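You operate a simulated robot arm through the tools that you are given. There is no shell and no other tool. Be economical: measure what you need, move in short steps, check, and stop when the job is done.

Carry out the task below with a simulated robot arm. There is one attempt and no reset: what you move stays moved.

JOB
Test the yellow connector at 500 V in the VOLTS socket, then switch off.
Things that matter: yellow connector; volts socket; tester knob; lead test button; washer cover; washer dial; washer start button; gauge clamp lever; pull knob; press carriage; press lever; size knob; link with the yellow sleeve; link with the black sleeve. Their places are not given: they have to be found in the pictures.

It is judged by the outcome, as a careful person would: the job done as asked, and still so three seconds after it is handed in. It fails if anything else is knocked over, pushed out of place, dropped, spilled or broken.

ROBOT AND FRAMES
A 6-joint arm with a two-finger parallel gripper, fixed in place. Base frame: the origin is at the foot of the arm, x ahead of it, y to its left, z up; the work surface is at about z = 0. Readings come in m, degrees, newtons and seconds.
With the tool pointing down near the work surface it reaches from about 0.14 to 0.58 m from the base axis. Its first joint turns from -66.0 to 66.0 degrees. Payload 2.1 kg.
Tool frame: the origin (TCP) lies between the finger pads and is the grasp point; the fingertips stand 0.03 m ahead of it; z points along the fingers, y is the line along which they close. Largest opening 0.094 m; finger width 0.028, thickness 0.01; the body of the gripper, 0.05 by 0.096 m, starts 0.055 m behind the TCP.
Orientation is that of the tool frame in the base frame, as a unit quaternion [x, y, z, w]. With the fingers straight down and closing along the base's y, the tool's x points along the base's -x, its y along +y and its z along -z.

CONTROLS
- The arm moves only by the tool arm_command. Its argument "increments" is text: rows parted by semicolons, each of 7 numbers parted by spaces: the shift along the tool's x, y, z in units of 50 mm (1.0 is 50 mm), then the turn, a rotation vector about the tool's x, y, z in units of 6 degrees (1.0 is 6 degrees), then the opening, from 0 (shut) to 1 (fully open). In form: dx dy dz ax ay az claw; .... A call has 1 to 12 rows; each row shifts and turns the commanded pose from where the row before left it, along the tool's axes as they then stand. A call with a number of a shift or a turn outside -1 to 1 is refused whole. A row lasts 0.2 s, in which the tool goes at most 0.05 m and 8.6 degrees; a call with a longer step from one row to the next is refused whole, and so is a gripper value outside its range. Where a pose cannot be reached the arm comes as near as it can. A force on the tool above 40 N (or 10 N above the force at the start of the call, whichever is more), or a blocked arm, ends the call early, and 0.2 s more pass. The fingers move at their own pace (about 0.072 m/s each) and stop on an object; they squeeze with about 25 N. The grip force told is the motor's: it shows also when the fingers shut on nothing. Time passes only in rows, and 0.2 s behind the last, so rows that do not move let the fingers close. It gives the time, the measured TCP pose, the force on the tool (base axes), the opening and the grip force at its end, in the units of the frame above (readings bear some noise).
- Cameras (640 x 400 px; columns grow to the right, rows downward): "scene" is fixed at [0.0144, -0.3525, 0.486]; the picture's right is [0.98, -0.18, 0.00], its down [-0.10, -0.53, -0.84] and it looks along [0.15, 0.83, -0.54] (base axes); focal length 310 px, centre (320, 200). "wrist" rides on the gripper at [-0.037, 0, -0.058] in the tool frame; the picture's right is [0.00, -1.00, 0.00], its down [0.97, 0.00, -0.24] and it looks along [0.24, 0.00, 0.97] (tool axes); focal length 218 px, centre (320, 200).
- snapshot(camera): a new picture of that camera. No time passes.
- pixel_to_xyz(camera, pixels): for up to 12 pixels [column, row] of the newest picture of that camera ("zoom" is the newest enlarged one), the place [x, y, z] in the base frame of the surface seen there, good to about 0.002 m. No time passes.
- enlarge(camera, box): a new picture of the part [left, top, right, bottom] of that camera's present view, enlarged. No time passes.
- sign_off(): hands the job in; it is judged then, once.

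Go step by step. Measure first, check grasps and placings, and put right what went wrong. The budget is 80 turns and 46 pictures, counting those below and the enlarged ones. Unless the task says otherwise, let go and move clear before handing in, and close with one line.

The tools are called after "Request:" by a JSON object that holds its "op" and its "data". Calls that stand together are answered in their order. arm_command: Moves the arm, as the interface text tells. Its arguments: {"type":"object","properties":{"increments":{"type":"string"}},"required":["increments"]} The other tools are called the same way: snapshot (camera) takes a picture; pixel_to_xyz (camera, pixels) gives the place of the surface under pixels of a picture; enlarge (camera, box) takes an enlarged picture of a part of a camera's view; sign_off () hands the job in.

At the start:

```text
clock: 0.0
eef_pos: [0.252, 0.2382, 0.3298]
orientation: [0.0, 1.0, 0.0, 0.001]
wrist_force: [-0.1, 0.5, 0.6]
grip_width: 0.0941
gripper_force: 0.0
```

scene: 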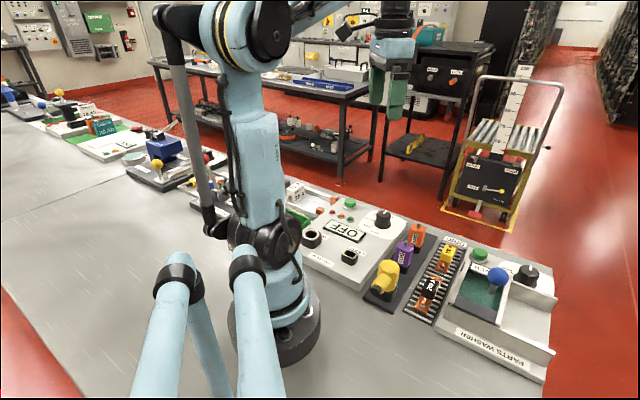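
wrist: 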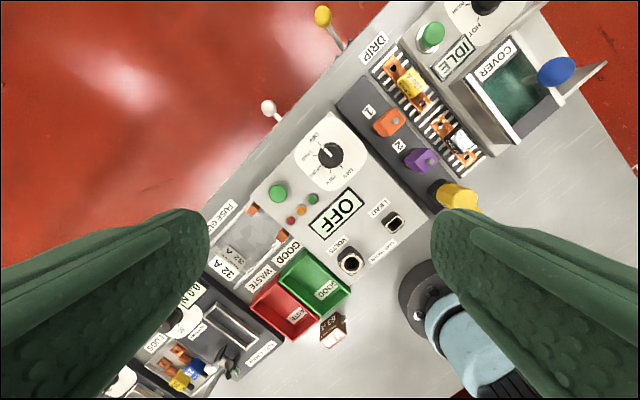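

The wrist picture shows the tester (OFF display, knob near (330,155), VOLTS socket near (350,262), LEAD socket near (392,220)) and the yellow connector near (458,197). I'll enlarge these for detail.

Request:
{"op": "enlarge", "data": {"camera": "wrist", "box": [250, 100, 490, 290]}}

Request:
{"op": "enlarge", "data": {"camera": "scene", "box": [280, 180, 480, 310]}}

Request:
{"op": "pixel_to_xyz", "data": {"camera": "wrist", "pixels": [[330, 153], [278, 193], [350, 262], [392, 220], [455, 197], [440, 185], [475, 205], [388, 122], [420, 160], [300, 240], [400, 190], [340, 212]]}}

```text
2.11 times, centred on (370, 195) of wrist
```

zoom: 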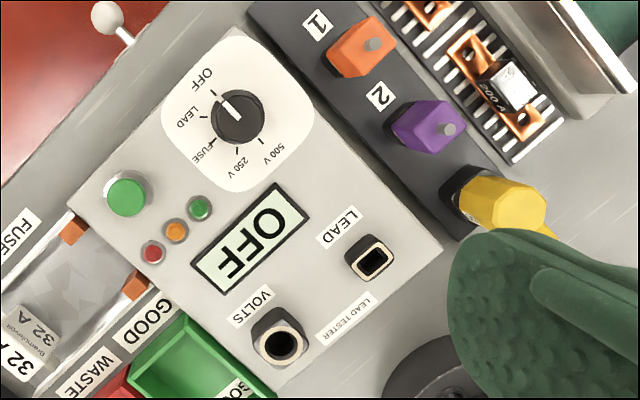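

```text
3.08 times, centred on (380, 245) of scene
```

zoom: 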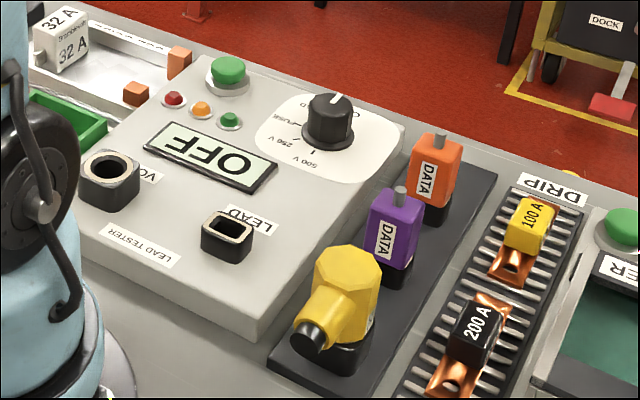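

```text
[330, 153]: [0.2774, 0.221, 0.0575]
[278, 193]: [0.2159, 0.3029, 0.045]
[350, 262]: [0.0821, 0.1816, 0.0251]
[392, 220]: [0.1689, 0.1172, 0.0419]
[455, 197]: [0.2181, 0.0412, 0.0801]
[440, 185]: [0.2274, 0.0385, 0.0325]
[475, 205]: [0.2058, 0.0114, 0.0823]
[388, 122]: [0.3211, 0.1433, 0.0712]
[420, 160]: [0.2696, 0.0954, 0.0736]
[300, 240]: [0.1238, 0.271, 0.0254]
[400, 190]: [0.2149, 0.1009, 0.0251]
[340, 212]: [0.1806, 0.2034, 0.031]
```

The connector stands in a dark rack with its boot pointing to the near side; the knob goes OFF-LEAD-FUSE-250-500 counterclockwise. I'll measure details in the enlarged scene view.

Request:
{"op": "pixel_to_xyz", "data": {"camera": "zoom", "pixels": [[345, 262], [318, 255], [378, 262], [365, 320], [308, 340], [330, 300], [345, 360], [105, 157], [82, 165], [130, 170], [110, 195], [330, 105]]}}

Request:
{"op": "enlarge", "data": {"camera": "scene", "box": [360, 250, 410, 310]}}

```text
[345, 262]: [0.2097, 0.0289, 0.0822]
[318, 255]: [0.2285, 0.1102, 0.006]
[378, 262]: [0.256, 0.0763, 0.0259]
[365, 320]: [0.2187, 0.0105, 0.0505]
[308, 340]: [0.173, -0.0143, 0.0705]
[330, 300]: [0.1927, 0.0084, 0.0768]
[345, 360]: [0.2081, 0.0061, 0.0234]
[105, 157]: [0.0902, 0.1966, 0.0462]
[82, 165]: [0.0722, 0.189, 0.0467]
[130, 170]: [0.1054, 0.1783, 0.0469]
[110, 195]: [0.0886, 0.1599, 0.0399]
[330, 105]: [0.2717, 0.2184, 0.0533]
```

```text
6.67 times, centred on (385, 280) of scene
```

zoom: 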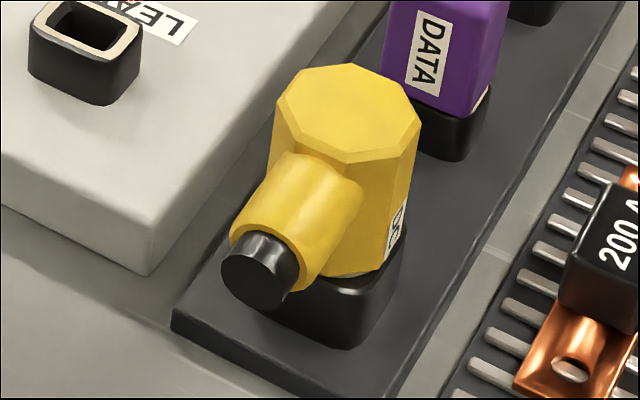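

The socket rim is at about (0.089,0.183,0.047) and the connector near (0.21,0.033), top at z≈0.082, aligned along a ~43° direction. I'll move above the connector and turn the tool to match.

Request:
{"op": "arm_command", "data": {"increments": "0.1 -0.78 0.2 0 0 0 1; 0.1 -0.78 0.2 0 0 0 1; 0.1 -0.78 0.2 0 0 0 1; 0.1 -0.78 0.2 0 0 0 1; 0.1 -0.78 0.2 0 0 0 1; 0 0 0 0 0 -1 1; 0 0 0 0 0 -1 1; 0 0 0 0 0 -1 1; 0 0 0 0 0 -1 1; 0 0 0 0 0 -1 1; 0 0 0 0 0 -1 1; 0 0 0 0 0 -1 1"}}

Request:
{"op": "snapshot", "data": {"camera": "wrist"}}

```text
clock: 2.6
eef_pos: [0.2266, 0.0438, 0.2787]
orientation: [-0.36, 0.933, 0.0, 0.0]
wrist_force: [-0.4, -0.5, 0.9]
grip_width: 0.0939
gripper_force: 0.1
```

```text
40 pictures are left
```

wrist: 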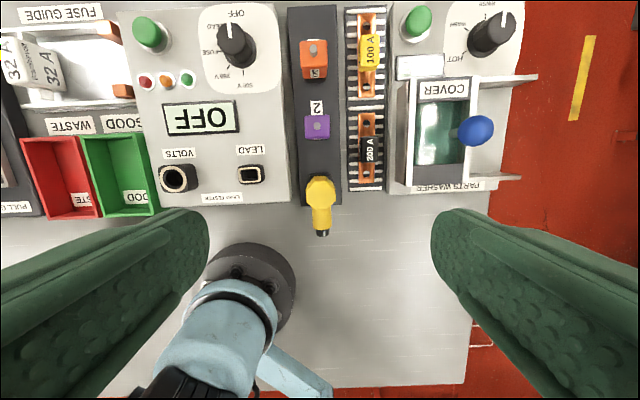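

The view is aligned within ~2-3°. I'll enlarge the connector and measure its edges and the socket.

Request:
{"op": "enlarge", "data": {"camera": "wrist", "box": [150, 130, 350, 250]}}

Request:
{"op": "pixel_to_xyz", "data": {"camera": "wrist", "pixels": [[320, 189], [308, 188], [333, 190], [322, 232], [175, 178], [163, 178], [187, 177], [175, 167], [237, 33], [147, 25], [313, 45], [317, 119]]}}

```text
3.20 times, centred on (250, 190) of wrist
```

zoom: 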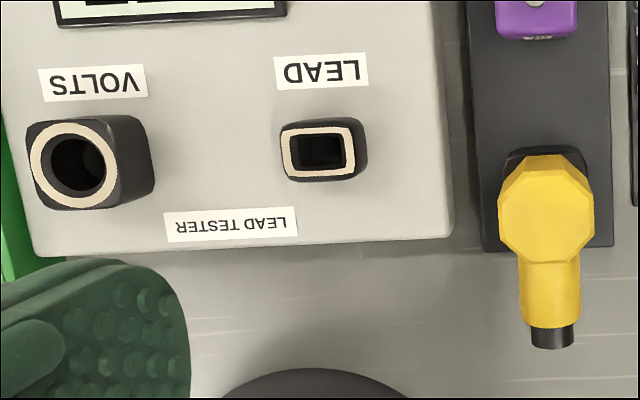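

```text
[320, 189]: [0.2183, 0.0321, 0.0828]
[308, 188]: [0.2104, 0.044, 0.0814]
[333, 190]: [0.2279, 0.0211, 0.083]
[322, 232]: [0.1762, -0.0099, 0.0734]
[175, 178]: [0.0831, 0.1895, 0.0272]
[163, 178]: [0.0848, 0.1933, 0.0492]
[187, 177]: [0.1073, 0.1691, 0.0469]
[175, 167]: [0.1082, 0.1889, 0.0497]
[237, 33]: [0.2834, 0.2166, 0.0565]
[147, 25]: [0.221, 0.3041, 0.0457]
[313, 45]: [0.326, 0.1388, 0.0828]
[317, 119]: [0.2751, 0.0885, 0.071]
```

The octagon head spans zoom (498..594, 155..257) and the socket rim (30..117, 117..209). I'll measure rim and head edge points precisely.

Request:
{"op": "pixel_to_xyz", "data": {"camera": "zoom", "pixels": [[36, 165], [112, 163], [77, 122], [74, 203], [503, 205], [590, 205], [546, 175], [546, 205], [546, 240], [548, 300], [528, 290], [572, 290]]}}

```text
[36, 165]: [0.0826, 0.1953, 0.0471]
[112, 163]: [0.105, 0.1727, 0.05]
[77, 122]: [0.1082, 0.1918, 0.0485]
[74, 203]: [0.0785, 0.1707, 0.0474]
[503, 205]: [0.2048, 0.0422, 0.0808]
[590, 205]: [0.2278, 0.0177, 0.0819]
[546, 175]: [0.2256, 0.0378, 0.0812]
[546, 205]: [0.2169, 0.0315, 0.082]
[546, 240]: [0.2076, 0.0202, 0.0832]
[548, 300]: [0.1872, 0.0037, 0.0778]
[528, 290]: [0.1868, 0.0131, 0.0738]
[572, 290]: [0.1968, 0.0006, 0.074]
```

Rim centre ≈ (0.0936,0.1825,0.048), head centre ≈ (0.2165,0.031), top 0.082. I'll rotate 2° more, centre and descend to just above the head.

Request:
{"op": "arm_command", "data": {"increments": "0 0 0 0 0 -0.33 1; 0.324 -0.044 0 0 0 0 1; 0 0 0.95 0 0 0 1; 0 0 0.95 0 0 0 1; 0 0 0.95 0 0 0 1; 0 0 0 0 0 0 1"}}

Request:
{"op": "snapshot", "data": {"camera": "wrist"}}

```text
clock: 4.0
eef_pos: [0.2182, 0.031, 0.1361]
orientation: [-0.374, 0.927, 0.001, 0.001]
wrist_force: [-0.8, 0.2, 0.5]
grip_width: 0.0941
gripper_force: 0.1
```

```text
38 pictures are left
```

wrist: 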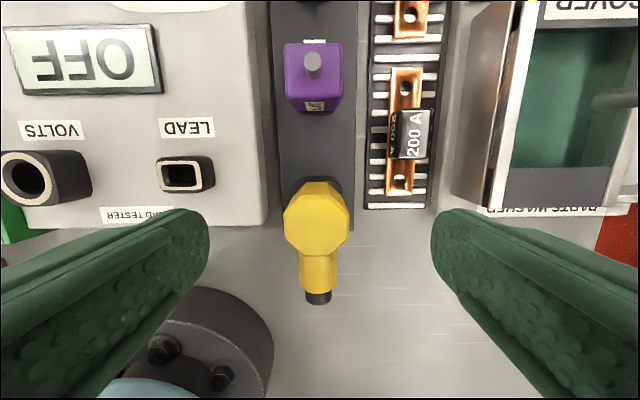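

The head (318,220) is centred. I'll check heights of nearby things where the fingers will descend.

Request:
{"op": "pixel_to_xyz", "data": {"camera": "wrist", "pixels": [[318, 218], [288, 222], [348, 222], [318, 186], [400, 180], [412, 130], [380, 205], [255, 205], [355, 215], [318, 298]]}}

```text
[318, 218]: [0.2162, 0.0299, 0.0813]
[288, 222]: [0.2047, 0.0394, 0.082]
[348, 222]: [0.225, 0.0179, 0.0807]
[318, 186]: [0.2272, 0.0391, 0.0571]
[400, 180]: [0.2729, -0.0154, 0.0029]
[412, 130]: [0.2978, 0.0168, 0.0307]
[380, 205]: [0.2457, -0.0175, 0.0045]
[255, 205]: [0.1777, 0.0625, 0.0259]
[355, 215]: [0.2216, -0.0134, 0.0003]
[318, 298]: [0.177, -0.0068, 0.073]
```

Nothing near the finger paths rises above z≈0.031. I'll go down to TCP z≈0.067 and close.

Request:
{"op": "arm_command", "data": {"increments": "0.056 0.01 0 0 0 -0.15 0.7; 0 0 0.69 0 0 0 0.7; 0 0 0.69 0 0 0 0.7; 0 0 0 0 0 0 0.7; 0 0 0 0 0 0 0; 0 0 0 0 0 0 0; 0 0 0 0 0 0 0; 0 0 0 0 0 0 0"}}

Request:
{"op": "snapshot", "data": {"camera": "scene"}}

```text
clock: 5.8
eef_pos: [0.215, 0.029, 0.0648]
orientation: [-0.382, 0.924, 0.0, -0.003]
wrist_force: [-20.7, -11.1, -5.8]
grip_width: 0.0358
gripper_force: 25.1
```

```text
37 pictures are left
```

scene: 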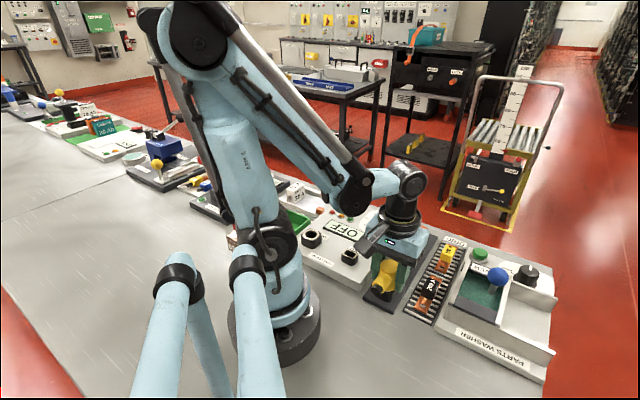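

Gripped (0.0358 m, 25 N), with a side force of ~22 N along the tool's +x. I'll ease that way slightly, then lift gently.

Request:
{"op": "arm_command", "data": {"increments": "0.03 0 0 0 0 0 0; 0 0 0 0 0 0 0"}}

```text
clock: 6.4
eef_pos: [0.2136, 0.0286, 0.0666]
orientation: [-0.382, 0.924, 0.002, 0.001]
wrist_force: [-13.4, 4.7, 0.1]
grip_width: 0.0358
gripper_force: 25.0
```

Force dropped and is now mostly along tool +y (~13 N). I'll ease again and lift slowly.

Request:
{"op": "arm_command", "data": {"increments": "0.01 0.02 0 0 0 0 0; 0 0 -0.1 0 0 0 0; 0 0 -0.1 0 0 0 0; 0 0 -0.2 0 0 0 0; 0 0 -0.3 0 0 0 0; 0 0 -0.3 0 0 0 0"}}

Request:
{"op": "enlarge", "data": {"camera": "scene", "box": [330, 190, 450, 310]}}

```text
clock: 7.8
eef_pos: [0.2129, 0.0282, 0.1157]
orientation: [-0.382, 0.924, 0.0, 0.0]
wrist_force: [-0.2, 0.2, -1.3]
grip_width: 0.0358
gripper_force: 24.8
```

```text
3.33 times, centred on (390, 250) of scene
```

zoom: 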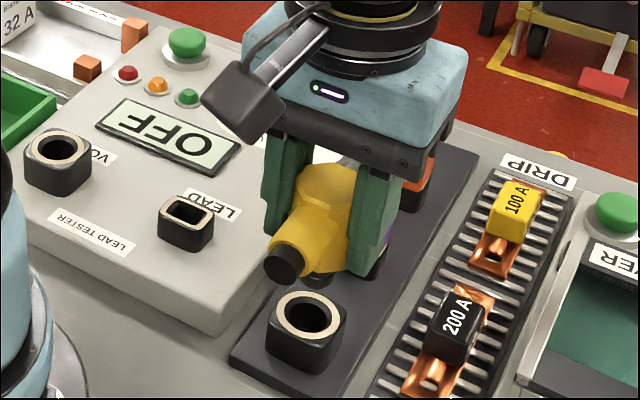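

The connector is lifted out. Its holder has the same rim as the VOLTS socket, so I'll measure both rims the same way to get the offset.

Request:
{"op": "pixel_to_xyz", "data": {"camera": "zoom", "pixels": [[278, 313], [338, 320], [312, 295], [302, 336], [30, 146], [87, 151], [60, 132], [55, 165]]}}

```text
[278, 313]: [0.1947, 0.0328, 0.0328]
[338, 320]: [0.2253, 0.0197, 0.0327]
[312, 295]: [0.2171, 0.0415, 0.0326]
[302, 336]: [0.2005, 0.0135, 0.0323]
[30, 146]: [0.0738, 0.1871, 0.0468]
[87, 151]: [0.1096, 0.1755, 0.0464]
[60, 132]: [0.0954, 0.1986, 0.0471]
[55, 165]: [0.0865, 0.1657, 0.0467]
```

Offset holder→VOLTS is (-0.118, +0.155, +0.014). I'll lift to z≈0.14 and move to above the socket.

Request:
{"op": "arm_command", "data": {"increments": "0 0 -0.5 0 0 0 0; -0.104 0.772 0 0 0 0 0; -0.104 0.772 0 0 0 0 0; -0.104 0.772 0 0 0 0 0; -0.104 0.772 0 0 0 0 0; -0.104 0.772 0 0 0 0 0; 0 0 0 0 0 0 0"}}

Request:
{"op": "enlarge", "data": {"camera": "scene", "box": [240, 150, 400, 310]}}

Request:
{"op": "snapshot", "data": {"camera": "wrist"}}

```text
clock: 9.4
eef_pos: [0.0952, 0.1838, 0.1416]
orientation: [-0.382, 0.924, -0.001, 0.001]
wrist_force: [-0.7, 0.7, -1.0]
grip_width: 0.0357
gripper_force: 24.7
```

```text
2.50 times, centred on (320, 230) of scene
```

zoom: 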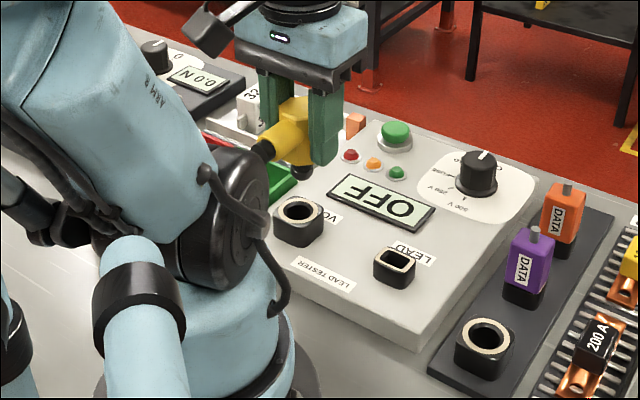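

```text
34 pictures are left
```

wrist: 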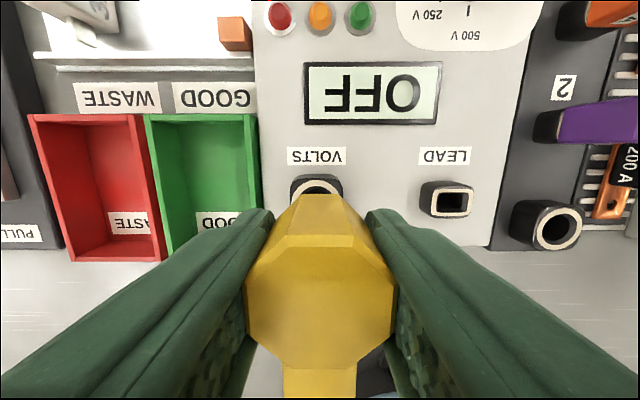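

The tool is above VOLTS; the boot clears the arm. I'll measure the visible VOLTS rim part and the holder rim from this wrist view to cross-check.

Request:
{"op": "enlarge", "data": {"camera": "wrist", "box": [270, 150, 370, 220]}}

Request:
{"op": "pixel_to_xyz", "data": {"camera": "wrist", "pixels": [[538, 230], [579, 228], [559, 209], [557, 247], [297, 192], [338, 191], [318, 180], [185, 253], [260, 200], [260, 130]]}}

```text
5.71 times, centred on (320, 185) of wrist
```

zoom: 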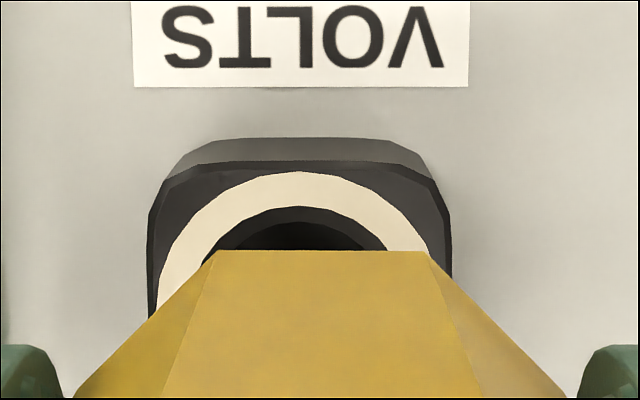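

```text
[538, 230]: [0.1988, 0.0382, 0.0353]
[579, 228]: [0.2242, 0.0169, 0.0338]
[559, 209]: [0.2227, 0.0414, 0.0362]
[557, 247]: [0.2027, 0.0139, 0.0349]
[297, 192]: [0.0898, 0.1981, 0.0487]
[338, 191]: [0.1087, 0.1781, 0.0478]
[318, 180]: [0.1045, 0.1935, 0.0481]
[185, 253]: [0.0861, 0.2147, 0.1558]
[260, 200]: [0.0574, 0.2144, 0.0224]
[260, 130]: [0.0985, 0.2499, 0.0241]
```

Both cameras agree on the offset within ~1 mm, though the rim's visible centre (zoom col 300) suggests ~1–1.7 mm toward -y. I'll shift 1 mm and descend partway to recheck.

Request:
{"op": "arm_command", "data": {"increments": "0.01 -0.02 0.3 0 0 0 0; 0 0 0.3 0 0 0 0; 0 0 0 0 0 0 0"}}

Request:
{"op": "enlarge", "data": {"camera": "wrist", "box": [270, 150, 370, 220]}}

Request:
{"op": "enlarge", "data": {"camera": "scene", "box": [280, 190, 350, 260]}}

```text
clock: 10.2
eef_pos: [0.0966, 0.1811, 0.1119]
orientation: [-0.382, 0.924, 0.0, 0.001]
wrist_force: [-0.2, 0.4, -1.0]
grip_width: 0.0355
gripper_force: 25.3
```

```text
5.71 times, centred on (320, 185) of wrist
```

zoom: 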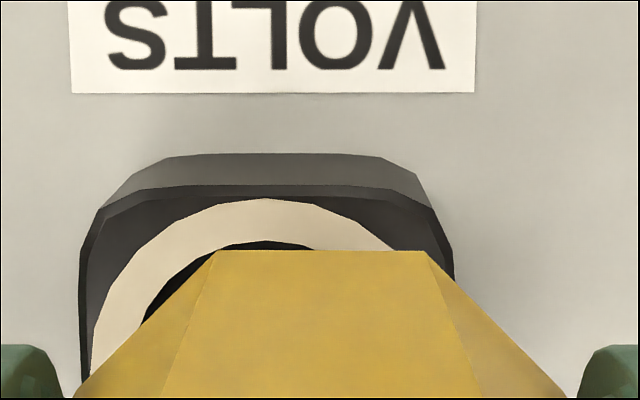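

```text
5.71 times, centred on (315, 225) of scene
```

zoom: 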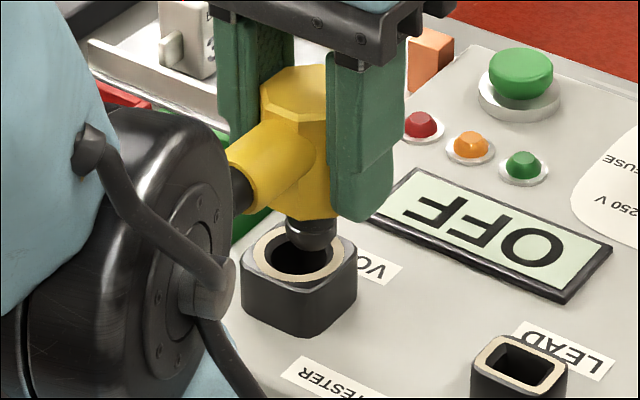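

Correcting my zoom mapping (zoom col 320 = col 320): rim centre is at zoom ~267, so the plug needs to go ~5 mm toward tool +y; the scene view agrees (prong 312 vs hole 299). I'll shift and recheck.

Request:
{"op": "arm_command", "data": {"increments": "0 0.1 0 0 0 0 0; 0 0 0 0 0 0 0"}}

Request:
{"op": "enlarge", "data": {"camera": "wrist", "box": [270, 150, 370, 220]}}

Request:
{"op": "enlarge", "data": {"camera": "scene", "box": [280, 190, 350, 260]}}

```text
clock: 10.8
eef_pos: [0.0929, 0.185, 0.1113]
orientation: [-0.382, 0.924, 0.0, 0.001]
wrist_force: [0.0, -0.8, -1.2]
grip_width: 0.0358
gripper_force: 25.4
```

```text
5.71 times, centred on (320, 185) of wrist
```

zoom: 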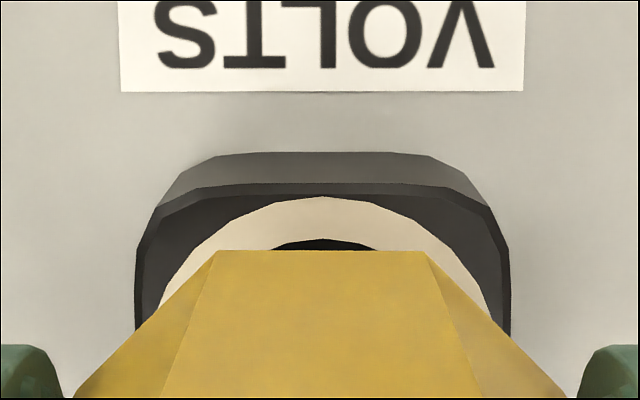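

```text
5.71 times, centred on (315, 225) of scene
```

zoom: 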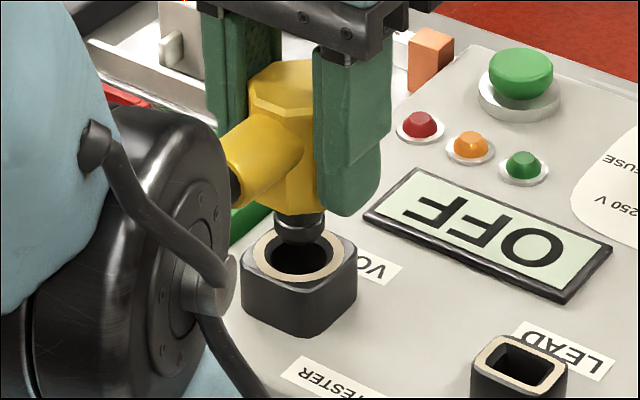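

Now aligned laterally (rim centre 323, prong 300 vs hole 299). I'll measure the prong and head surface to check the fore-aft alignment.

Request:
{"op": "pixel_to_xyz", "data": {"camera": "zoom", "pixels": [[280, 228], [300, 232], [322, 228], [300, 240], [300, 208], [290, 195], [285, 80], [300, 262], [268, 262], [332, 258], [305, 233], [295, 278]]}}

```text
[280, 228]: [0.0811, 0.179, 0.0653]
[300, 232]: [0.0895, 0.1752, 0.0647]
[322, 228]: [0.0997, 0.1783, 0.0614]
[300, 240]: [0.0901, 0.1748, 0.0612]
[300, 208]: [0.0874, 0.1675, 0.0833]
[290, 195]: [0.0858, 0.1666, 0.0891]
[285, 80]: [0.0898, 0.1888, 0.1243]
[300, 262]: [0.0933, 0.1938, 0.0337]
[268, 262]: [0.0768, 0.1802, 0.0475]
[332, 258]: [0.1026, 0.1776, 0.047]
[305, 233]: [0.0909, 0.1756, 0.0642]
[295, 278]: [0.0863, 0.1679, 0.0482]
```

The prong is ~21 mm across, the hole ~26 mm, with the prong roughly over it (maybe 2 mm too far back). I'll shift 1 mm forward and descend in small steps, watching force.

Request:
{"op": "arm_command", "data": {"increments": "0.02 0 0.08 0 0 0 0; 0 0 0.08 0 0 0 0; 0 0 0.08 0 0 0 0; 0 0 0.08 0 0 0 0; 0 0 0.06 0 0 0 0; 0 0 0 0 0 0 0"}}

Request:
{"op": "enlarge", "data": {"camera": "scene", "box": [280, 190, 350, 260]}}

```text
clock: 12.2
eef_pos: [0.0913, 0.1844, 0.0941]
orientation: [-0.382, 0.924, 0.001, 0.0]
wrist_force: [-0.4, 0.3, -1.5]
grip_width: 0.0358
gripper_force: 25.1
```

```text
5.71 times, centred on (315, 225) of scene
```

zoom: 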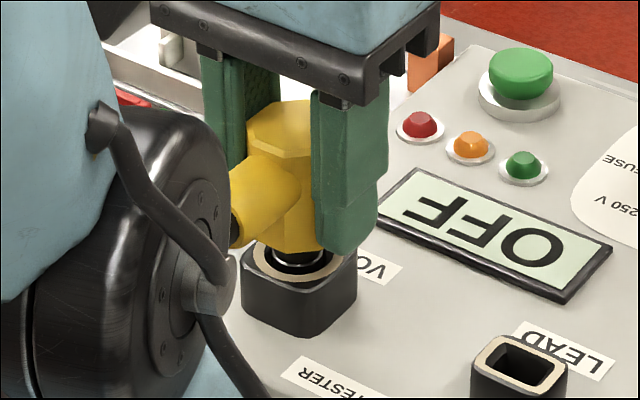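

The prong has entered the hole with no contact force. I'll keep descending to seat.

Request:
{"op": "arm_command", "data": {"increments": "0 0 0.08 0 0 0 0; 0 0 0.08 0 0 0 0; 0 0 0.06 0 0 0 0; 0 0 0.04 0 0 0 0; 0 0 0 0 0 0 0"}}

Request:
{"op": "enlarge", "data": {"camera": "scene", "box": [280, 190, 350, 260]}}

```text
clock: 13.4
eef_pos: [0.0915, 0.1843, 0.0814]
orientation: [-0.382, 0.924, 0.0, 0.001]
wrist_force: [-3.0, -5.5, 13.1]
grip_width: 0.0356
gripper_force: 25.3
```

```text
5.71 times, centred on (315, 225) of scene
```

zoom: 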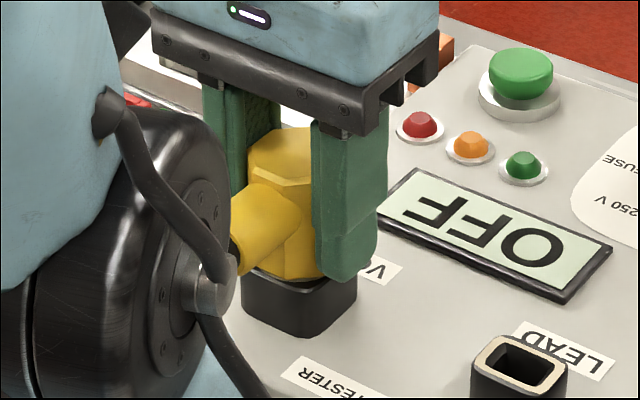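

Resistance of 13 N upward at z=0.0814, about the seated height. I'll press another ~1.5 mm to be sure, then open.

Request:
{"op": "arm_command", "data": {"increments": "0 0 0.03 0 0 0 0; 0 0 0 0 0 0 0"}}

```text
clock: 14.0
eef_pos: [0.0916, 0.1843, 0.0796]
orientation: [-0.383, 0.924, 0.0, 0.001]
wrist_force: [-2.4, -5.6, 24.5]
grip_width: 0.0357
gripper_force: 24.9
```

Seated firmly (24 N). I'll release with a modest opening and rise.

Request:
{"op": "arm_command", "data": {"increments": "0 0 0 0 0 0 0.65; 0 0 0 0 0 0 0.65; 0 0 -0.3 0 0 0 0.65; 0 0 -0.8 0 0 0 0.65; 0 0 -0.8 0 0 0 0.65; 0 0 -0.8 0 0 0 0.65; 0 0 0 0 0 0 0.65"}}

Request:
{"op": "snapshot", "data": {"camera": "wrist"}}

Request:
{"op": "enlarge", "data": {"camera": "scene", "box": [270, 170, 430, 270]}}

```text
clock: 15.6
eef_pos: [0.0939, 0.1868, 0.2146]
orientation: [-0.382, 0.924, 0.001, 0.001]
wrist_force: [-0.4, 0.6, 0.6]
grip_width: 0.061
gripper_force: 0.1
```

```text
26 pictures are left
```

wrist: 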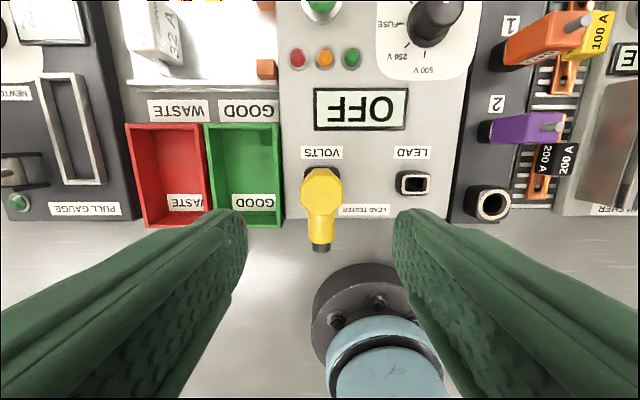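

```text
4.00 times, centred on (350, 220) of scene
```

zoom: 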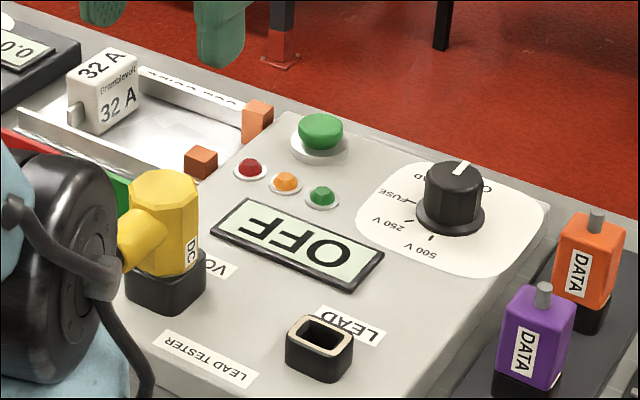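

The connector is seated in VOLTS. Now I'll move above the knob and look.

Request:
{"op": "arm_command", "data": {"increments": "-0.614 -0.427 0 0 0 0 0.65; -0.614 -0.427 0 0 0 0 0.65; -0.614 -0.427 0 0 0 0 0.65; -0.614 -0.427 0 0 0 0 0.65; -0.614 -0.427 0 0 0 0 0.65; 0 0 0.4 0 0 0 0.65; 0 0 0 0 0 0 0.65"}}

Request:
{"op": "enlarge", "data": {"camera": "wrist", "box": [240, 140, 400, 240]}}

```text
clock: 17.2
eef_pos: [0.2741, 0.2179, 0.1934]
orientation: [-0.382, 0.924, 0.0, 0.001]
wrist_force: [0.1, 0.3, 0.9]
grip_width: 0.0612
gripper_force: 0.1
```

```text
4.00 times, centred on (320, 190) of wrist
```

zoom: 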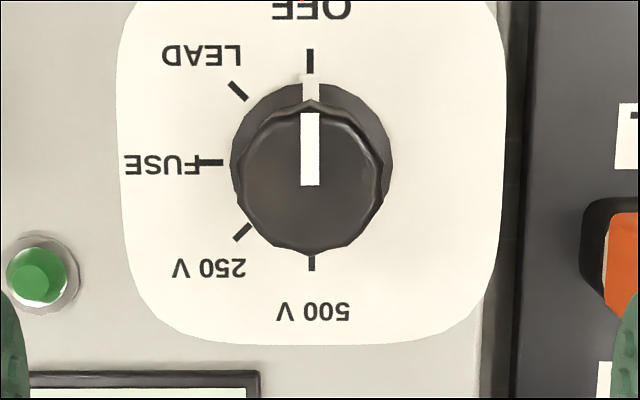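

The knob (centre zoom (310,178)) points at OFF and 500 V is 180° counterclockwise. I'll measure its position and height.

Request:
{"op": "pixel_to_xyz", "data": {"camera": "zoom", "pixels": [[245, 178], [378, 178], [310, 115], [310, 178], [310, 240], [235, 150], [310, 92], [200, 60], [312, 262], [630, 240]]}}

```text
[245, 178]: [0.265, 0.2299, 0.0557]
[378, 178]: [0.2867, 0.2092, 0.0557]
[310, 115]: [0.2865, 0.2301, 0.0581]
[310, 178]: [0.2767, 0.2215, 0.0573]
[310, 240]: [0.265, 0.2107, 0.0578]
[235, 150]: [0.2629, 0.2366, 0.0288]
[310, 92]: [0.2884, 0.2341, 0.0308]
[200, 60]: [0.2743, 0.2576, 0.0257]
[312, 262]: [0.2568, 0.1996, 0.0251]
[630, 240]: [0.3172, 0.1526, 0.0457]
```

Knob centre ≈ (0.276,0.220), top 0.057, ~30 mm across. I'll centre and turn the tool clockwise 90° so I have a full 180° of counterclockwise travel.

Request:
{"op": "arm_command", "data": {"increments": "-0.054 0.03 0 0 0 0 0.65; 0 0 0 0 0 1 0.65; 0 0 0 0 0 1 0.65; 0 0 0 0 0 1 0.65; 0 0 0 0 0 1 0.65; 0 0 0 0 0 1 0.65; 0 0 0 0 0 1 0.65; 0 0 0 0 0 1 0.65; 0 0 0 0 0 1 0.65; 0 0 0 0 0 1 0.65; 0 0 0 0 0 1 0.65; 0 0 0 0 0 1 0.65"}}

Request:
{"op": "arm_command", "data": {"increments": "0 0 0 0 0 1 0.65; 0 0 0 0 0 1 0.65; 0 0 0 0 0 1 0.65; 0 0 0 0 0 1 0.65; 0 0 0.8 0 0 0 0.65; 0 0 0.4 0 0 0 0.65; 0 0 0 0 0 0 0.65"}}

Request:
{"op": "enlarge", "data": {"camera": "wrist", "box": [220, 120, 420, 280]}}

```text
clock: 19.8
eef_pos: [0.2765, 0.2213, 0.1935]
orientation: [0.184, 0.983, 0.001, 0.001]
wrist_force: [-1.4, -0.1, -0.1]
grip_width: 0.0612
gripper_force: 0.0
```

```text
clock: 21.4
eef_pos: [0.2745, 0.2212, 0.1345]
orientation: [0.384, 0.924, 0.0, 0.001]
wrist_force: [0.1, 0.0, -0.9]
grip_width: 0.0611
gripper_force: 0.0
```

```text
2.50 times, centred on (320, 200) of wrist
```

zoom: 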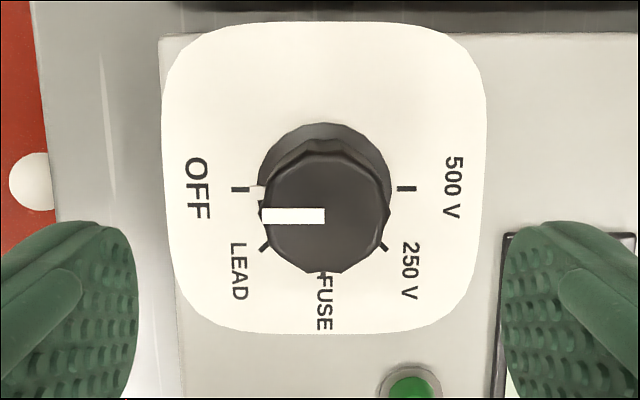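

Knob nearly centred (zoom (325,212), expected (320,213)). I'll shift 1 mm, descend and grip.

Request:
{"op": "arm_command", "data": {"increments": "0 -0.02 0.6 0 0 0 0.65; 0 0 0.6 0 0 0 0.65; 0 0 0.13 0 0 0 0.65; 0 0 0 0 0 0 0.65; 0 0 0 0 0 0 0; 0 0 0 0 0 0 0; 0 0 0 0 0 0 0; 0 0 0 0 0 0 0"}}

```text
clock: 23.2
eef_pos: [0.2751, 0.2201, 0.0668]
orientation: [0.384, 0.923, 0.002, 0.001]
wrist_force: [4.1, 3.4, -16.7]
grip_width: 0.0323
gripper_force: 44.9
```

Gripped the knob (0.032 m). I'll turn counterclockwise in steps.

Request:
{"op": "arm_command", "data": {"increments": "0 0 0 0 0 -1 0; 0 0 0 0 0 -1 0; 0 0 0 0 0 -1 0; 0 0 0 0 0 -1 0; 0 0 0 0 0 -1 0; 0 0 0 0 0 -1 0; 0 0 0 0 0 -1 0; 0 0 0 0 0 -1 0"}}

Request:
{"op": "enlarge", "data": {"camera": "scene", "box": [270, 170, 430, 270]}}

```text
clock: 23.8
eef_pos: [0.2748, 0.2202, 0.0663]
orientation: [0.29, 0.957, 0.002, 0.0]
wrist_force: [1.7, 0.7, -8.8]
grip_width: 0.0321
gripper_force: 44.7
stopped in row 3: the force on the tool passed its limit (the readings are from after the stop); the commanded pose is now the measured one
```

```text
4.00 times, centred on (350, 220) of scene
```

zoom: 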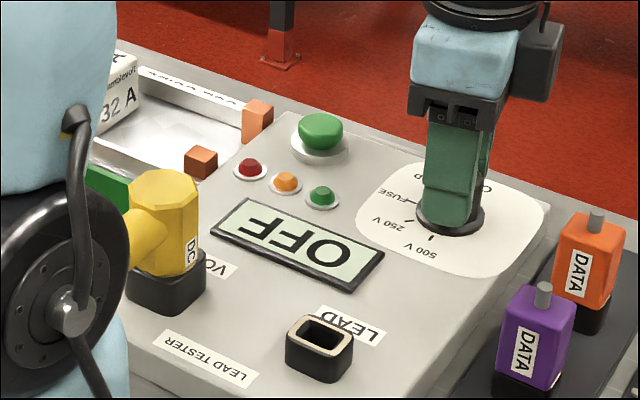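

It stopped after ~11° on a force limit. I'll continue in smaller steps.

Request:
{"op": "arm_command", "data": {"increments": "0 0 0 0 0 0 0; 0 0 0 0 0 -0.5 0; 0 0 0 0 0 -0.5 0; 0 0 0 0 0 -0.5 0; 0 0 0 0 0 -0.5 0; 0 0 0 0 0 -0.5 0; 0 0 0 0 0 -0.5 0"}}

```text
clock: 25.4
eef_pos: [0.2746, 0.2207, 0.0667]
orientation: [0.136, 0.991, 0.001, 0.001]
wrist_force: [-3.5, 0.1, 1.3]
grip_width: 0.0323
gripper_force: 44.7
```

Rotation goes on smoothly with low forces. Continuing.

Request:
{"op": "arm_command", "data": {"increments": "0 0 0 0 0 -0.7 0; 0 0 0 0 0 -0.7 0; 0 0 0 0 0 -0.7 0; 0 0 0 0 0 -0.7 0; 0 0 0 0 0 -0.7 0; 0 0 0 0 0 -0.7 0; 0 0 0 0 0 -0.7 0; 0 0 0 0 0 -0.7 0; 0 0 0 0 0 -0.7 0; 0 0 0 0 0 -0.7 0; 0 0 0 0 0 -0.7 0; 0 0 0 0 0 -0.7 0"}}

Request:
{"op": "enlarge", "data": {"camera": "scene", "box": [270, 170, 430, 270]}}

```text
clock: 28.0
eef_pos: [0.275, 0.2215, 0.0666]
orientation: [-0.3, 0.954, 0.003, 0.001]
wrist_force: [-4.8, 17.8, 4.8]
grip_width: 0.0322
gripper_force: 45.2
```

```text
4.00 times, centred on (350, 220) of scene
```

zoom: 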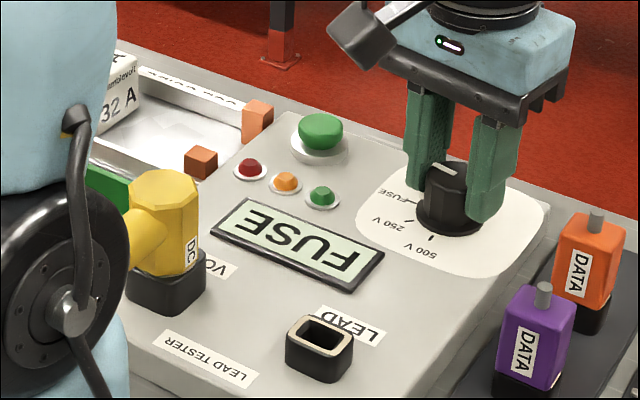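

The display reads FUSE; the knob follows. I'll ease the side force by 1 mm and keep turning.

Request:
{"op": "arm_command", "data": {"increments": "-0.011 0.016 0 0 0 -0.7 0; 0 0 0 0 0 -0.7 0; 0 0 0 0 0 -0.7 0; 0 0 0 0 0 -0.7 0; 0 0 0 0 0 -0.7 0; 0 0 0 0 0 -0.7 0; 0 0 0 0 0 -0.7 0; 0 0 0 0 0 -0.7 0; 0 0 0 0 0 -0.7 0; 0 0 0 0 0 -0.7 0; 0 0 0 0 0 -0.7 0; 0 0 0 0 0 -0.7 0"}}

```text
clock: 30.6
eef_pos: [0.2742, 0.2227, 0.0665]
orientation: [-0.677, 0.736, 0.001, 0.001]
wrist_force: [-20.6, 6.5, 24.5]
grip_width: 0.0319
gripper_force: 44.9
```

Turned ~130° so far, with some side/upward force. I'll ease and finish the last 50°.

Request:
{"op": "arm_command", "data": {"increments": "0 0.02 -0.02 0 0 -0.7 0; 0 0 0 0 0 -0.7 0; 0 0 0 0 0 -0.7 0; 0 0 0 0 0 -0.7 0; 0 0 0 0 0 -0.7 0; 0 0 0 0 0 -0.7 0; 0 0 0 0 0 -0.7 0; 0 0 0 0 0 -0.7 0; 0 0 0 0 0 -0.7 0; 0 0 0 0 0 -0.7 0; 0 0 0 0 0 -0.7 0"}}

Request:
{"op": "enlarge", "data": {"camera": "scene", "box": [270, 170, 430, 270]}}

```text
clock: 31.4
eef_pos: [0.275, 0.2211, 0.0668]
orientation: [0.743, -0.669, 0.0, -0.002]
wrist_force: [1.5, 2.5, -9.4]
grip_width: 0.0321
gripper_force: 44.8
stopped in row 3: the force on the tool passed its limit (the readings are from after the stop); the commanded pose is now the measured one
```

```text
4.00 times, centred on (350, 220) of scene
```

zoom: 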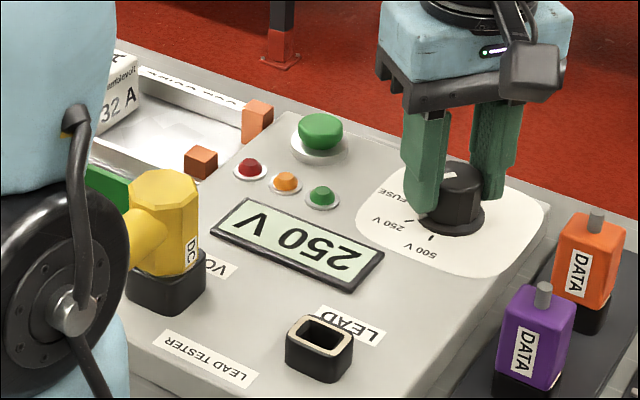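

Display reads 250 V; ~39° left. Continuing with smaller steps.

Request:
{"op": "arm_command", "data": {"increments": "0 0 0 0 0 0 0; 0 0 0 0 0 -0.6 0; 0 0 0 0 0 -0.6 0; 0 0 0 0 0 -0.6 0; 0 0 0 0 0 -0.6 0; 0 0 0 0 0 -0.6 0; 0 0 0 0 0 -0.6 0"}}

Request:
{"op": "arm_command", "data": {"increments": "0 0 0 0 0 -0.6 0; 0 0 0 0 0 -0.6 0; 0 0 0 0 0 -0.6 0; 0 0 0 0 0 -0.6 0; 0 0 0 0 0 -0.6 0; 0 0 0 0 0 0 0"}}

Request:
{"op": "enlarge", "data": {"camera": "scene", "box": [270, 170, 430, 270]}}

```text
clock: 32.5
eef_pos: [0.2744, 0.2217, 0.067]
orientation: [0.803, -0.596, 0.0, -0.004]
wrist_force: [2.1, 2.1, -8.9]
grip_width: 0.032
gripper_force: 44.9
stopped in row 5: the force on the tool passed its limit (the readings are from after the stop); the commanded pose is now the measured one
```

```text
clock: 33.9
eef_pos: [0.2735, 0.2218, 0.0666]
orientation: [0.887, -0.463, 0.001, -0.003]
wrist_force: [3.4, 1.1, -27.2]
grip_width: 0.032
gripper_force: 45.0
```

```text
4.00 times, centred on (350, 220) of scene
```

zoom: 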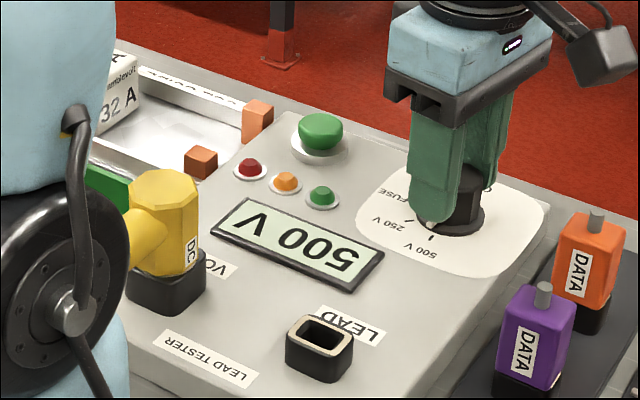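

The display reads 500 V. I'll turn the remaining ~9° and release, rising clear.

Request:
{"op": "arm_command", "data": {"increments": "0 0 0.02 0 0 -0.5 0; 0 0 0 0 0 -0.5 0; 0 0 0 0 0 -0.5 0; 0 0 0 0 0 0 0"}}

Request:
{"op": "arm_command", "data": {"increments": "0 0 0 0 0 0 0.65; 0 0 0 0 0 0 0.65; 0 0 -0.6 0 0 0 0.65; 0 0 -0.8 0 0 0 0.65; 0 0 -0.4 0 0 0 0.65; 0 0 0 0 0 0 0.65"}}

Request:
{"op": "enlarge", "data": {"camera": "scene", "box": [270, 170, 430, 270]}}

```text
clock: 34.9
eef_pos: [0.273, 0.2218, 0.0667]
orientation: [0.92, -0.391, 0.001, -0.003]
wrist_force: [-7.8, 4.1, 22.1]
grip_width: 0.0321
gripper_force: 44.9
```

```text
clock: 36.2
eef_pos: [0.2737, 0.2192, 0.1557]
orientation: [0.92, -0.391, 0.002, -0.004]
wrist_force: [-0.3, -0.1, -0.7]
grip_width: 0.0613
gripper_force: 0.0
```

```text
4.00 times, centred on (350, 220) of scene
```

zoom: 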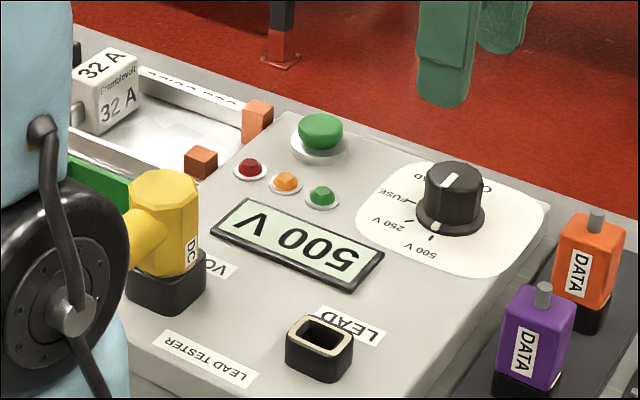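

500 V is set and stays. The green test button is next; I'll measure it and move over it with fingers closed.

Request:
{"op": "pixel_to_xyz", "data": {"camera": "zoom", "pixels": [[320, 123], [301, 127], [341, 127], [320, 117], [321, 133], [291, 145], [348, 148]]}}

Request:
{"op": "arm_command", "data": {"increments": "-0.657 -0.129 0 0 0 0 0; -0.657 -0.129 0 0 0 0 0; -0.657 -0.129 0 0 0 0 0; 0 0 0 0 0 0 0; 0 0 0 0 0 0 0"}}

Request:
{"op": "snapshot", "data": {"camera": "wrist"}}

```text
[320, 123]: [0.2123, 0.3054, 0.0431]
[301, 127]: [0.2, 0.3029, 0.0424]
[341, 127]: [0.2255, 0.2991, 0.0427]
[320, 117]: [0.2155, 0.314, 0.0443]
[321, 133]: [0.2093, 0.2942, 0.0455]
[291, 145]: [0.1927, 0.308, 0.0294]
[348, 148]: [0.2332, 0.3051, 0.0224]
```

```text
clock: 37.5
eef_pos: [0.2201, 0.3053, 0.1563]
orientation: [0.92, -0.391, 0.002, -0.004]
wrist_force: [0.1, 0.1, 0.2]
grip_width: 0.0001
gripper_force: 24.4
```

```text
17 pictures are left
```

wrist: 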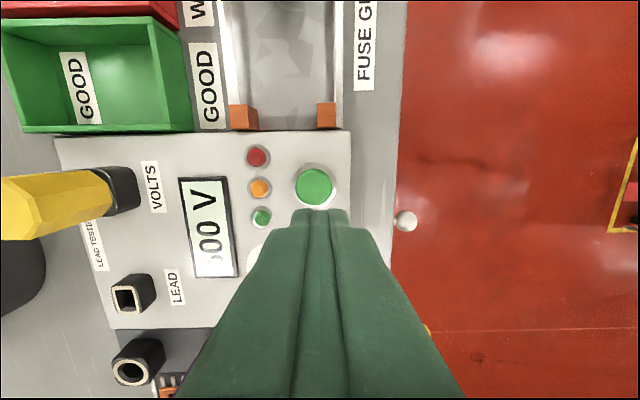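

Button centre is at (315,187), where the tool axis projects to (320,194), so shift -5 mm x, +4 mm y in tool axes. Then descend to just above it.

Request:
{"op": "arm_command", "data": {"increments": "-0.1 0.075 0 0 0 0 0; 0 0 0.7 0 0 0 0; 0 0 0.7 0 0 0 0; 0 0 0.1 0 0 0 0; 0 0 0.06 0 0 0 0; 0 0 0.04 0 0 0 0; 0 0 0.04 0 0 0 0; 0 0 0 0 0 0 0"}}

Request:
{"op": "enlarge", "data": {"camera": "scene", "box": [270, 170, 430, 270]}}

```text
clock: 39.2
eef_pos: [0.2133, 0.3078, 0.0728]
orientation: [0.92, -0.391, 0.001, -0.003]
wrist_force: [0.2, 1.7, 1.6]
grip_width: 0.0
gripper_force: 24.7
```

```text
4.00 times, centred on (350, 220) of scene
```

zoom: 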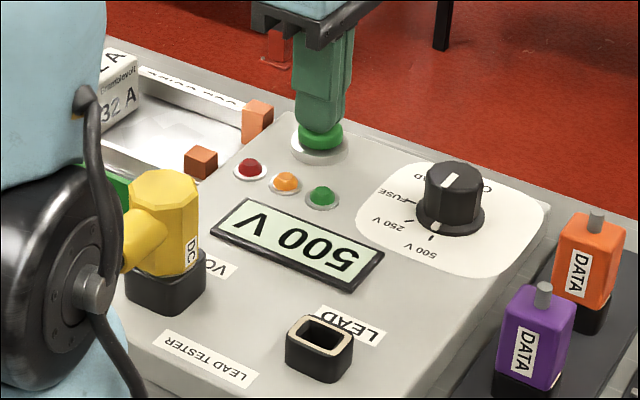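

The fingertips are just at the button. I'll press a few millimetres further.

Request:
{"op": "arm_command", "data": {"increments": "0 0 0.04 0 0 0 0; 0 0 0.04 0 0 0 0; 0 0 0.03 0 0 0 0; 0 0 0 0 0 0 0"}}

Request:
{"op": "enlarge", "data": {"camera": "scene", "box": [270, 170, 430, 270]}}

```text
clock: 40.2
eef_pos: [0.2134, 0.3074, 0.0679]
orientation: [0.92, -0.391, 0.002, -0.003]
wrist_force: [-1.9, 1.1, 3.4]
grip_width: 0.0001
gripper_force: 25.8
```

```text
4.00 times, centred on (350, 220) of scene
```

zoom: 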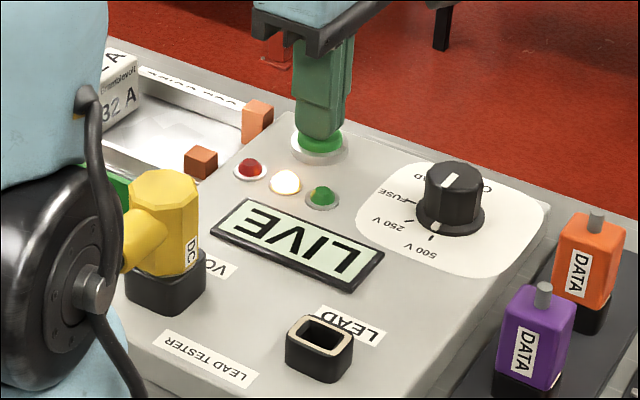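

The display reads LIVE with the amber lamp on: the test is running. I'll hold the button a little and look again.

Request:
{"op": "arm_command", "data": {"increments": "0 0 0 0 0 0 0; 0 0 0 0 0 0 0; 0 0 0 0 0 0 0; 0 0 0 0 0 0 0; 0 0 0 0 0 0 0; 0 0 0 0 0 0 0; 0 0 0 0 0 0 0; 0 0 0 0 0 0 0; 0 0 0 0 0 0 0; 0 0 0 0 0 0 0"}}

Request:
{"op": "enlarge", "data": {"camera": "scene", "box": [270, 170, 430, 270]}}

```text
clock: 42.5
eef_pos: [0.2137, 0.3068, 0.068]
orientation: [0.92, -0.392, 0.001, -0.004]
wrist_force: [-0.7, -0.3, 3.4]
grip_width: 0.0
gripper_force: 24.8
```

```text
4.00 times, centred on (350, 220) of scene
```

zoom: 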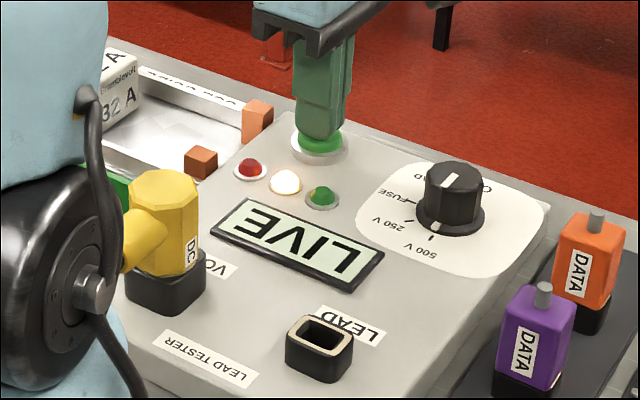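

Still LIVE after 2.5 s. I'll hold a bit longer.

Request:
{"op": "arm_command", "data": {"increments": "0 0 0 0 0 0 0; 0 0 0 0 0 0 0; 0 0 0 0 0 0 0; 0 0 0 0 0 0 0; 0 0 0 0 0 0 0; 0 0 0 0 0 0 0; 0 0 0 0 0 0 0; 0 0 0 0 0 0 0; 0 0 0 0 0 0 0; 0 0 0 0 0 0 0; 0 0 0 0 0 0 0; 0 0 0 0 0 0 0"}}

Request:
{"op": "enlarge", "data": {"camera": "scene", "box": [270, 170, 430, 270]}}

```text
clock: 45.0
eef_pos: [0.213, 0.3065, 0.0677]
orientation: [0.92, -0.391, 0.002, -0.003]
wrist_force: [0.9, -0.1, 4.0]
grip_width: 0.0
gripper_force: 24.5
```

```text
4.00 times, centred on (350, 220) of scene
```

zoom: 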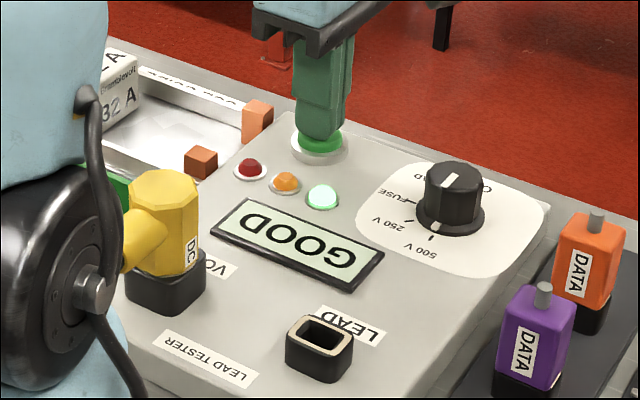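

Result GOOD with the green lamp. Now I'll rise and return above the knob to switch off.

Request:
{"op": "arm_command", "data": {"increments": "0 0 -0.6 0 0 0 0; 0 0 -0.8 0 0 0 0.65; 0 0 -0.4 0 0 0 0.65; 0.69 0.104 0 0 0 0 0.65; 0.69 0.104 0 0 0 0 0.65; 0.69 0.104 0 0 0 0 0.65; 0 0 0.4 0 0 0 0.65; 0 0 0 0 0 0 0.65"}}

Request:
{"op": "enlarge", "data": {"camera": "wrist", "box": [220, 120, 420, 280]}}

```text
clock: 46.9
eef_pos: [0.2726, 0.2217, 0.1389]
orientation: [0.92, -0.391, 0.001, -0.003]
wrist_force: [-0.2, -1.4, -0.2]
grip_width: 0.0612
gripper_force: 0.1
```

```text
2.50 times, centred on (320, 200) of wrist
```

zoom: 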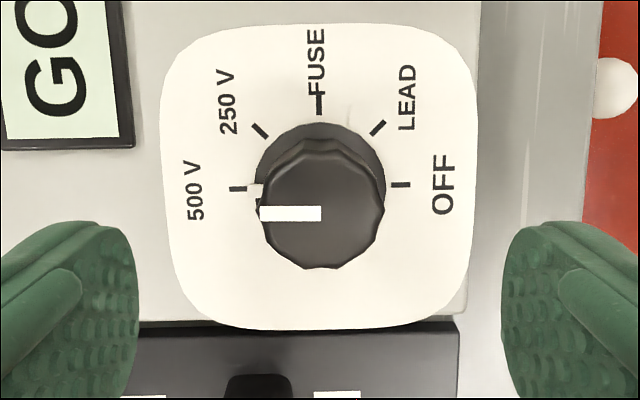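

The knob is centred (zoom (320,207)), still GOOD/500 V. I'll descend, grip and start turning clockwise back.

Request:
{"op": "arm_command", "data": {"increments": "0 0 0.7 0 0 0 0.65; 0 0 0.7 0 0 0 0.65; 0 0 0.04 0 0 0 0.65; 0 0 0 0 0 0 0; 0 0 0 0 0 0 0; 0 0 0 0 0 0 0; 0 0 0 0 0 0 0; 0 0 0 0 0 0 0"}}

Request:
{"op": "arm_command", "data": {"increments": "0 0 0 0 0 0.5 0; 0 0 0 0 0 0.5 0; 0 0 0 0 0 0.5 0; 0 0 0 0 0 0.5 0; 0 0 0 0 0 0.5 0; 0 0 0 0 0 0.5 0; 0 0 0 0 0 0.5 0; 0 0 0 0 0 0.5 0; 0 0 0 0 0 0.5 0; 0 0 0 0 0 0.5 0; 0 0 0 0 0 0.5 0; 0 0 0 0 0 0.5 0"}}

```text
clock: 48.6
eef_pos: [0.273, 0.2221, 0.0673]
orientation: [0.92, -0.392, 0.001, -0.002]
wrist_force: [-12.9, -10.4, -20.0]
grip_width: 0.0322
gripper_force: 45.6
```

```text
clock: 51.2
eef_pos: [0.2733, 0.2213, 0.0675]
orientation: [0.754, -0.657, -0.002, -0.005]
wrist_force: [-6.7, 17.3, -3.5]
grip_width: 0.0323
gripper_force: 44.9
```

Turned 36° so far. Continuing clockwise.

Request:
{"op": "arm_command", "data": {"increments": "0 0 0 0 0 0.6 0; 0 0 0 0 0 0.6 0; 0 0 0 0 0 0.6 0; 0 0 0 0 0 0.6 0; 0 0 0 0 0 0.6 0; 0 0 0 0 0 0.6 0; 0 0 0 0 0 0.6 0; 0 0 0 0 0 0.6 0; 0 0 0 0 0 0.6 0; 0 0 0 0 0 0.6 0; 0 0 0 0 0 0.6 0; 0 0 0 0 0 0.6 0"}}

Request:
{"op": "arm_command", "data": {"increments": "0 0 0 0 0 0.6 0; 0 0 0 0 0 0.6 0; 0 0 0 0 0 0.6 0; 0 0 0 0 0 0.6 0; 0 0 0 0 0 0.6 0; 0 0 0 0 0 0.6 0; 0 0 0 0 0 0.6 0; 0 0 0 0 0 0.6 0; 0 0 0 0 0 0.6 0; 0 0 0 0 0 0.6 0; 0 0 0 0 0 0.6 0; 0 0 0 0 0 0.6 0"}}

```text
clock: 53.9
eef_pos: [0.2749, 0.2229, 0.0662]
orientation: [-0.458, 0.889, 0.002, 0.007]
wrist_force: [17.8, 26.5, 13.5]
grip_width: 0.0322
gripper_force: 45.1
```

```text
clock: 56.2
eef_pos: [0.2754, 0.2205, 0.0669]
orientation: [-0.142, 0.99, 0.001, 0.007]
wrist_force: [0.0, -1.3, 5.1]
grip_width: 0.0323
gripper_force: 45.2
stopped in row 11: the force on the tool passed its limit (the readings are from after the stop); the commanded pose is now the measured one
```

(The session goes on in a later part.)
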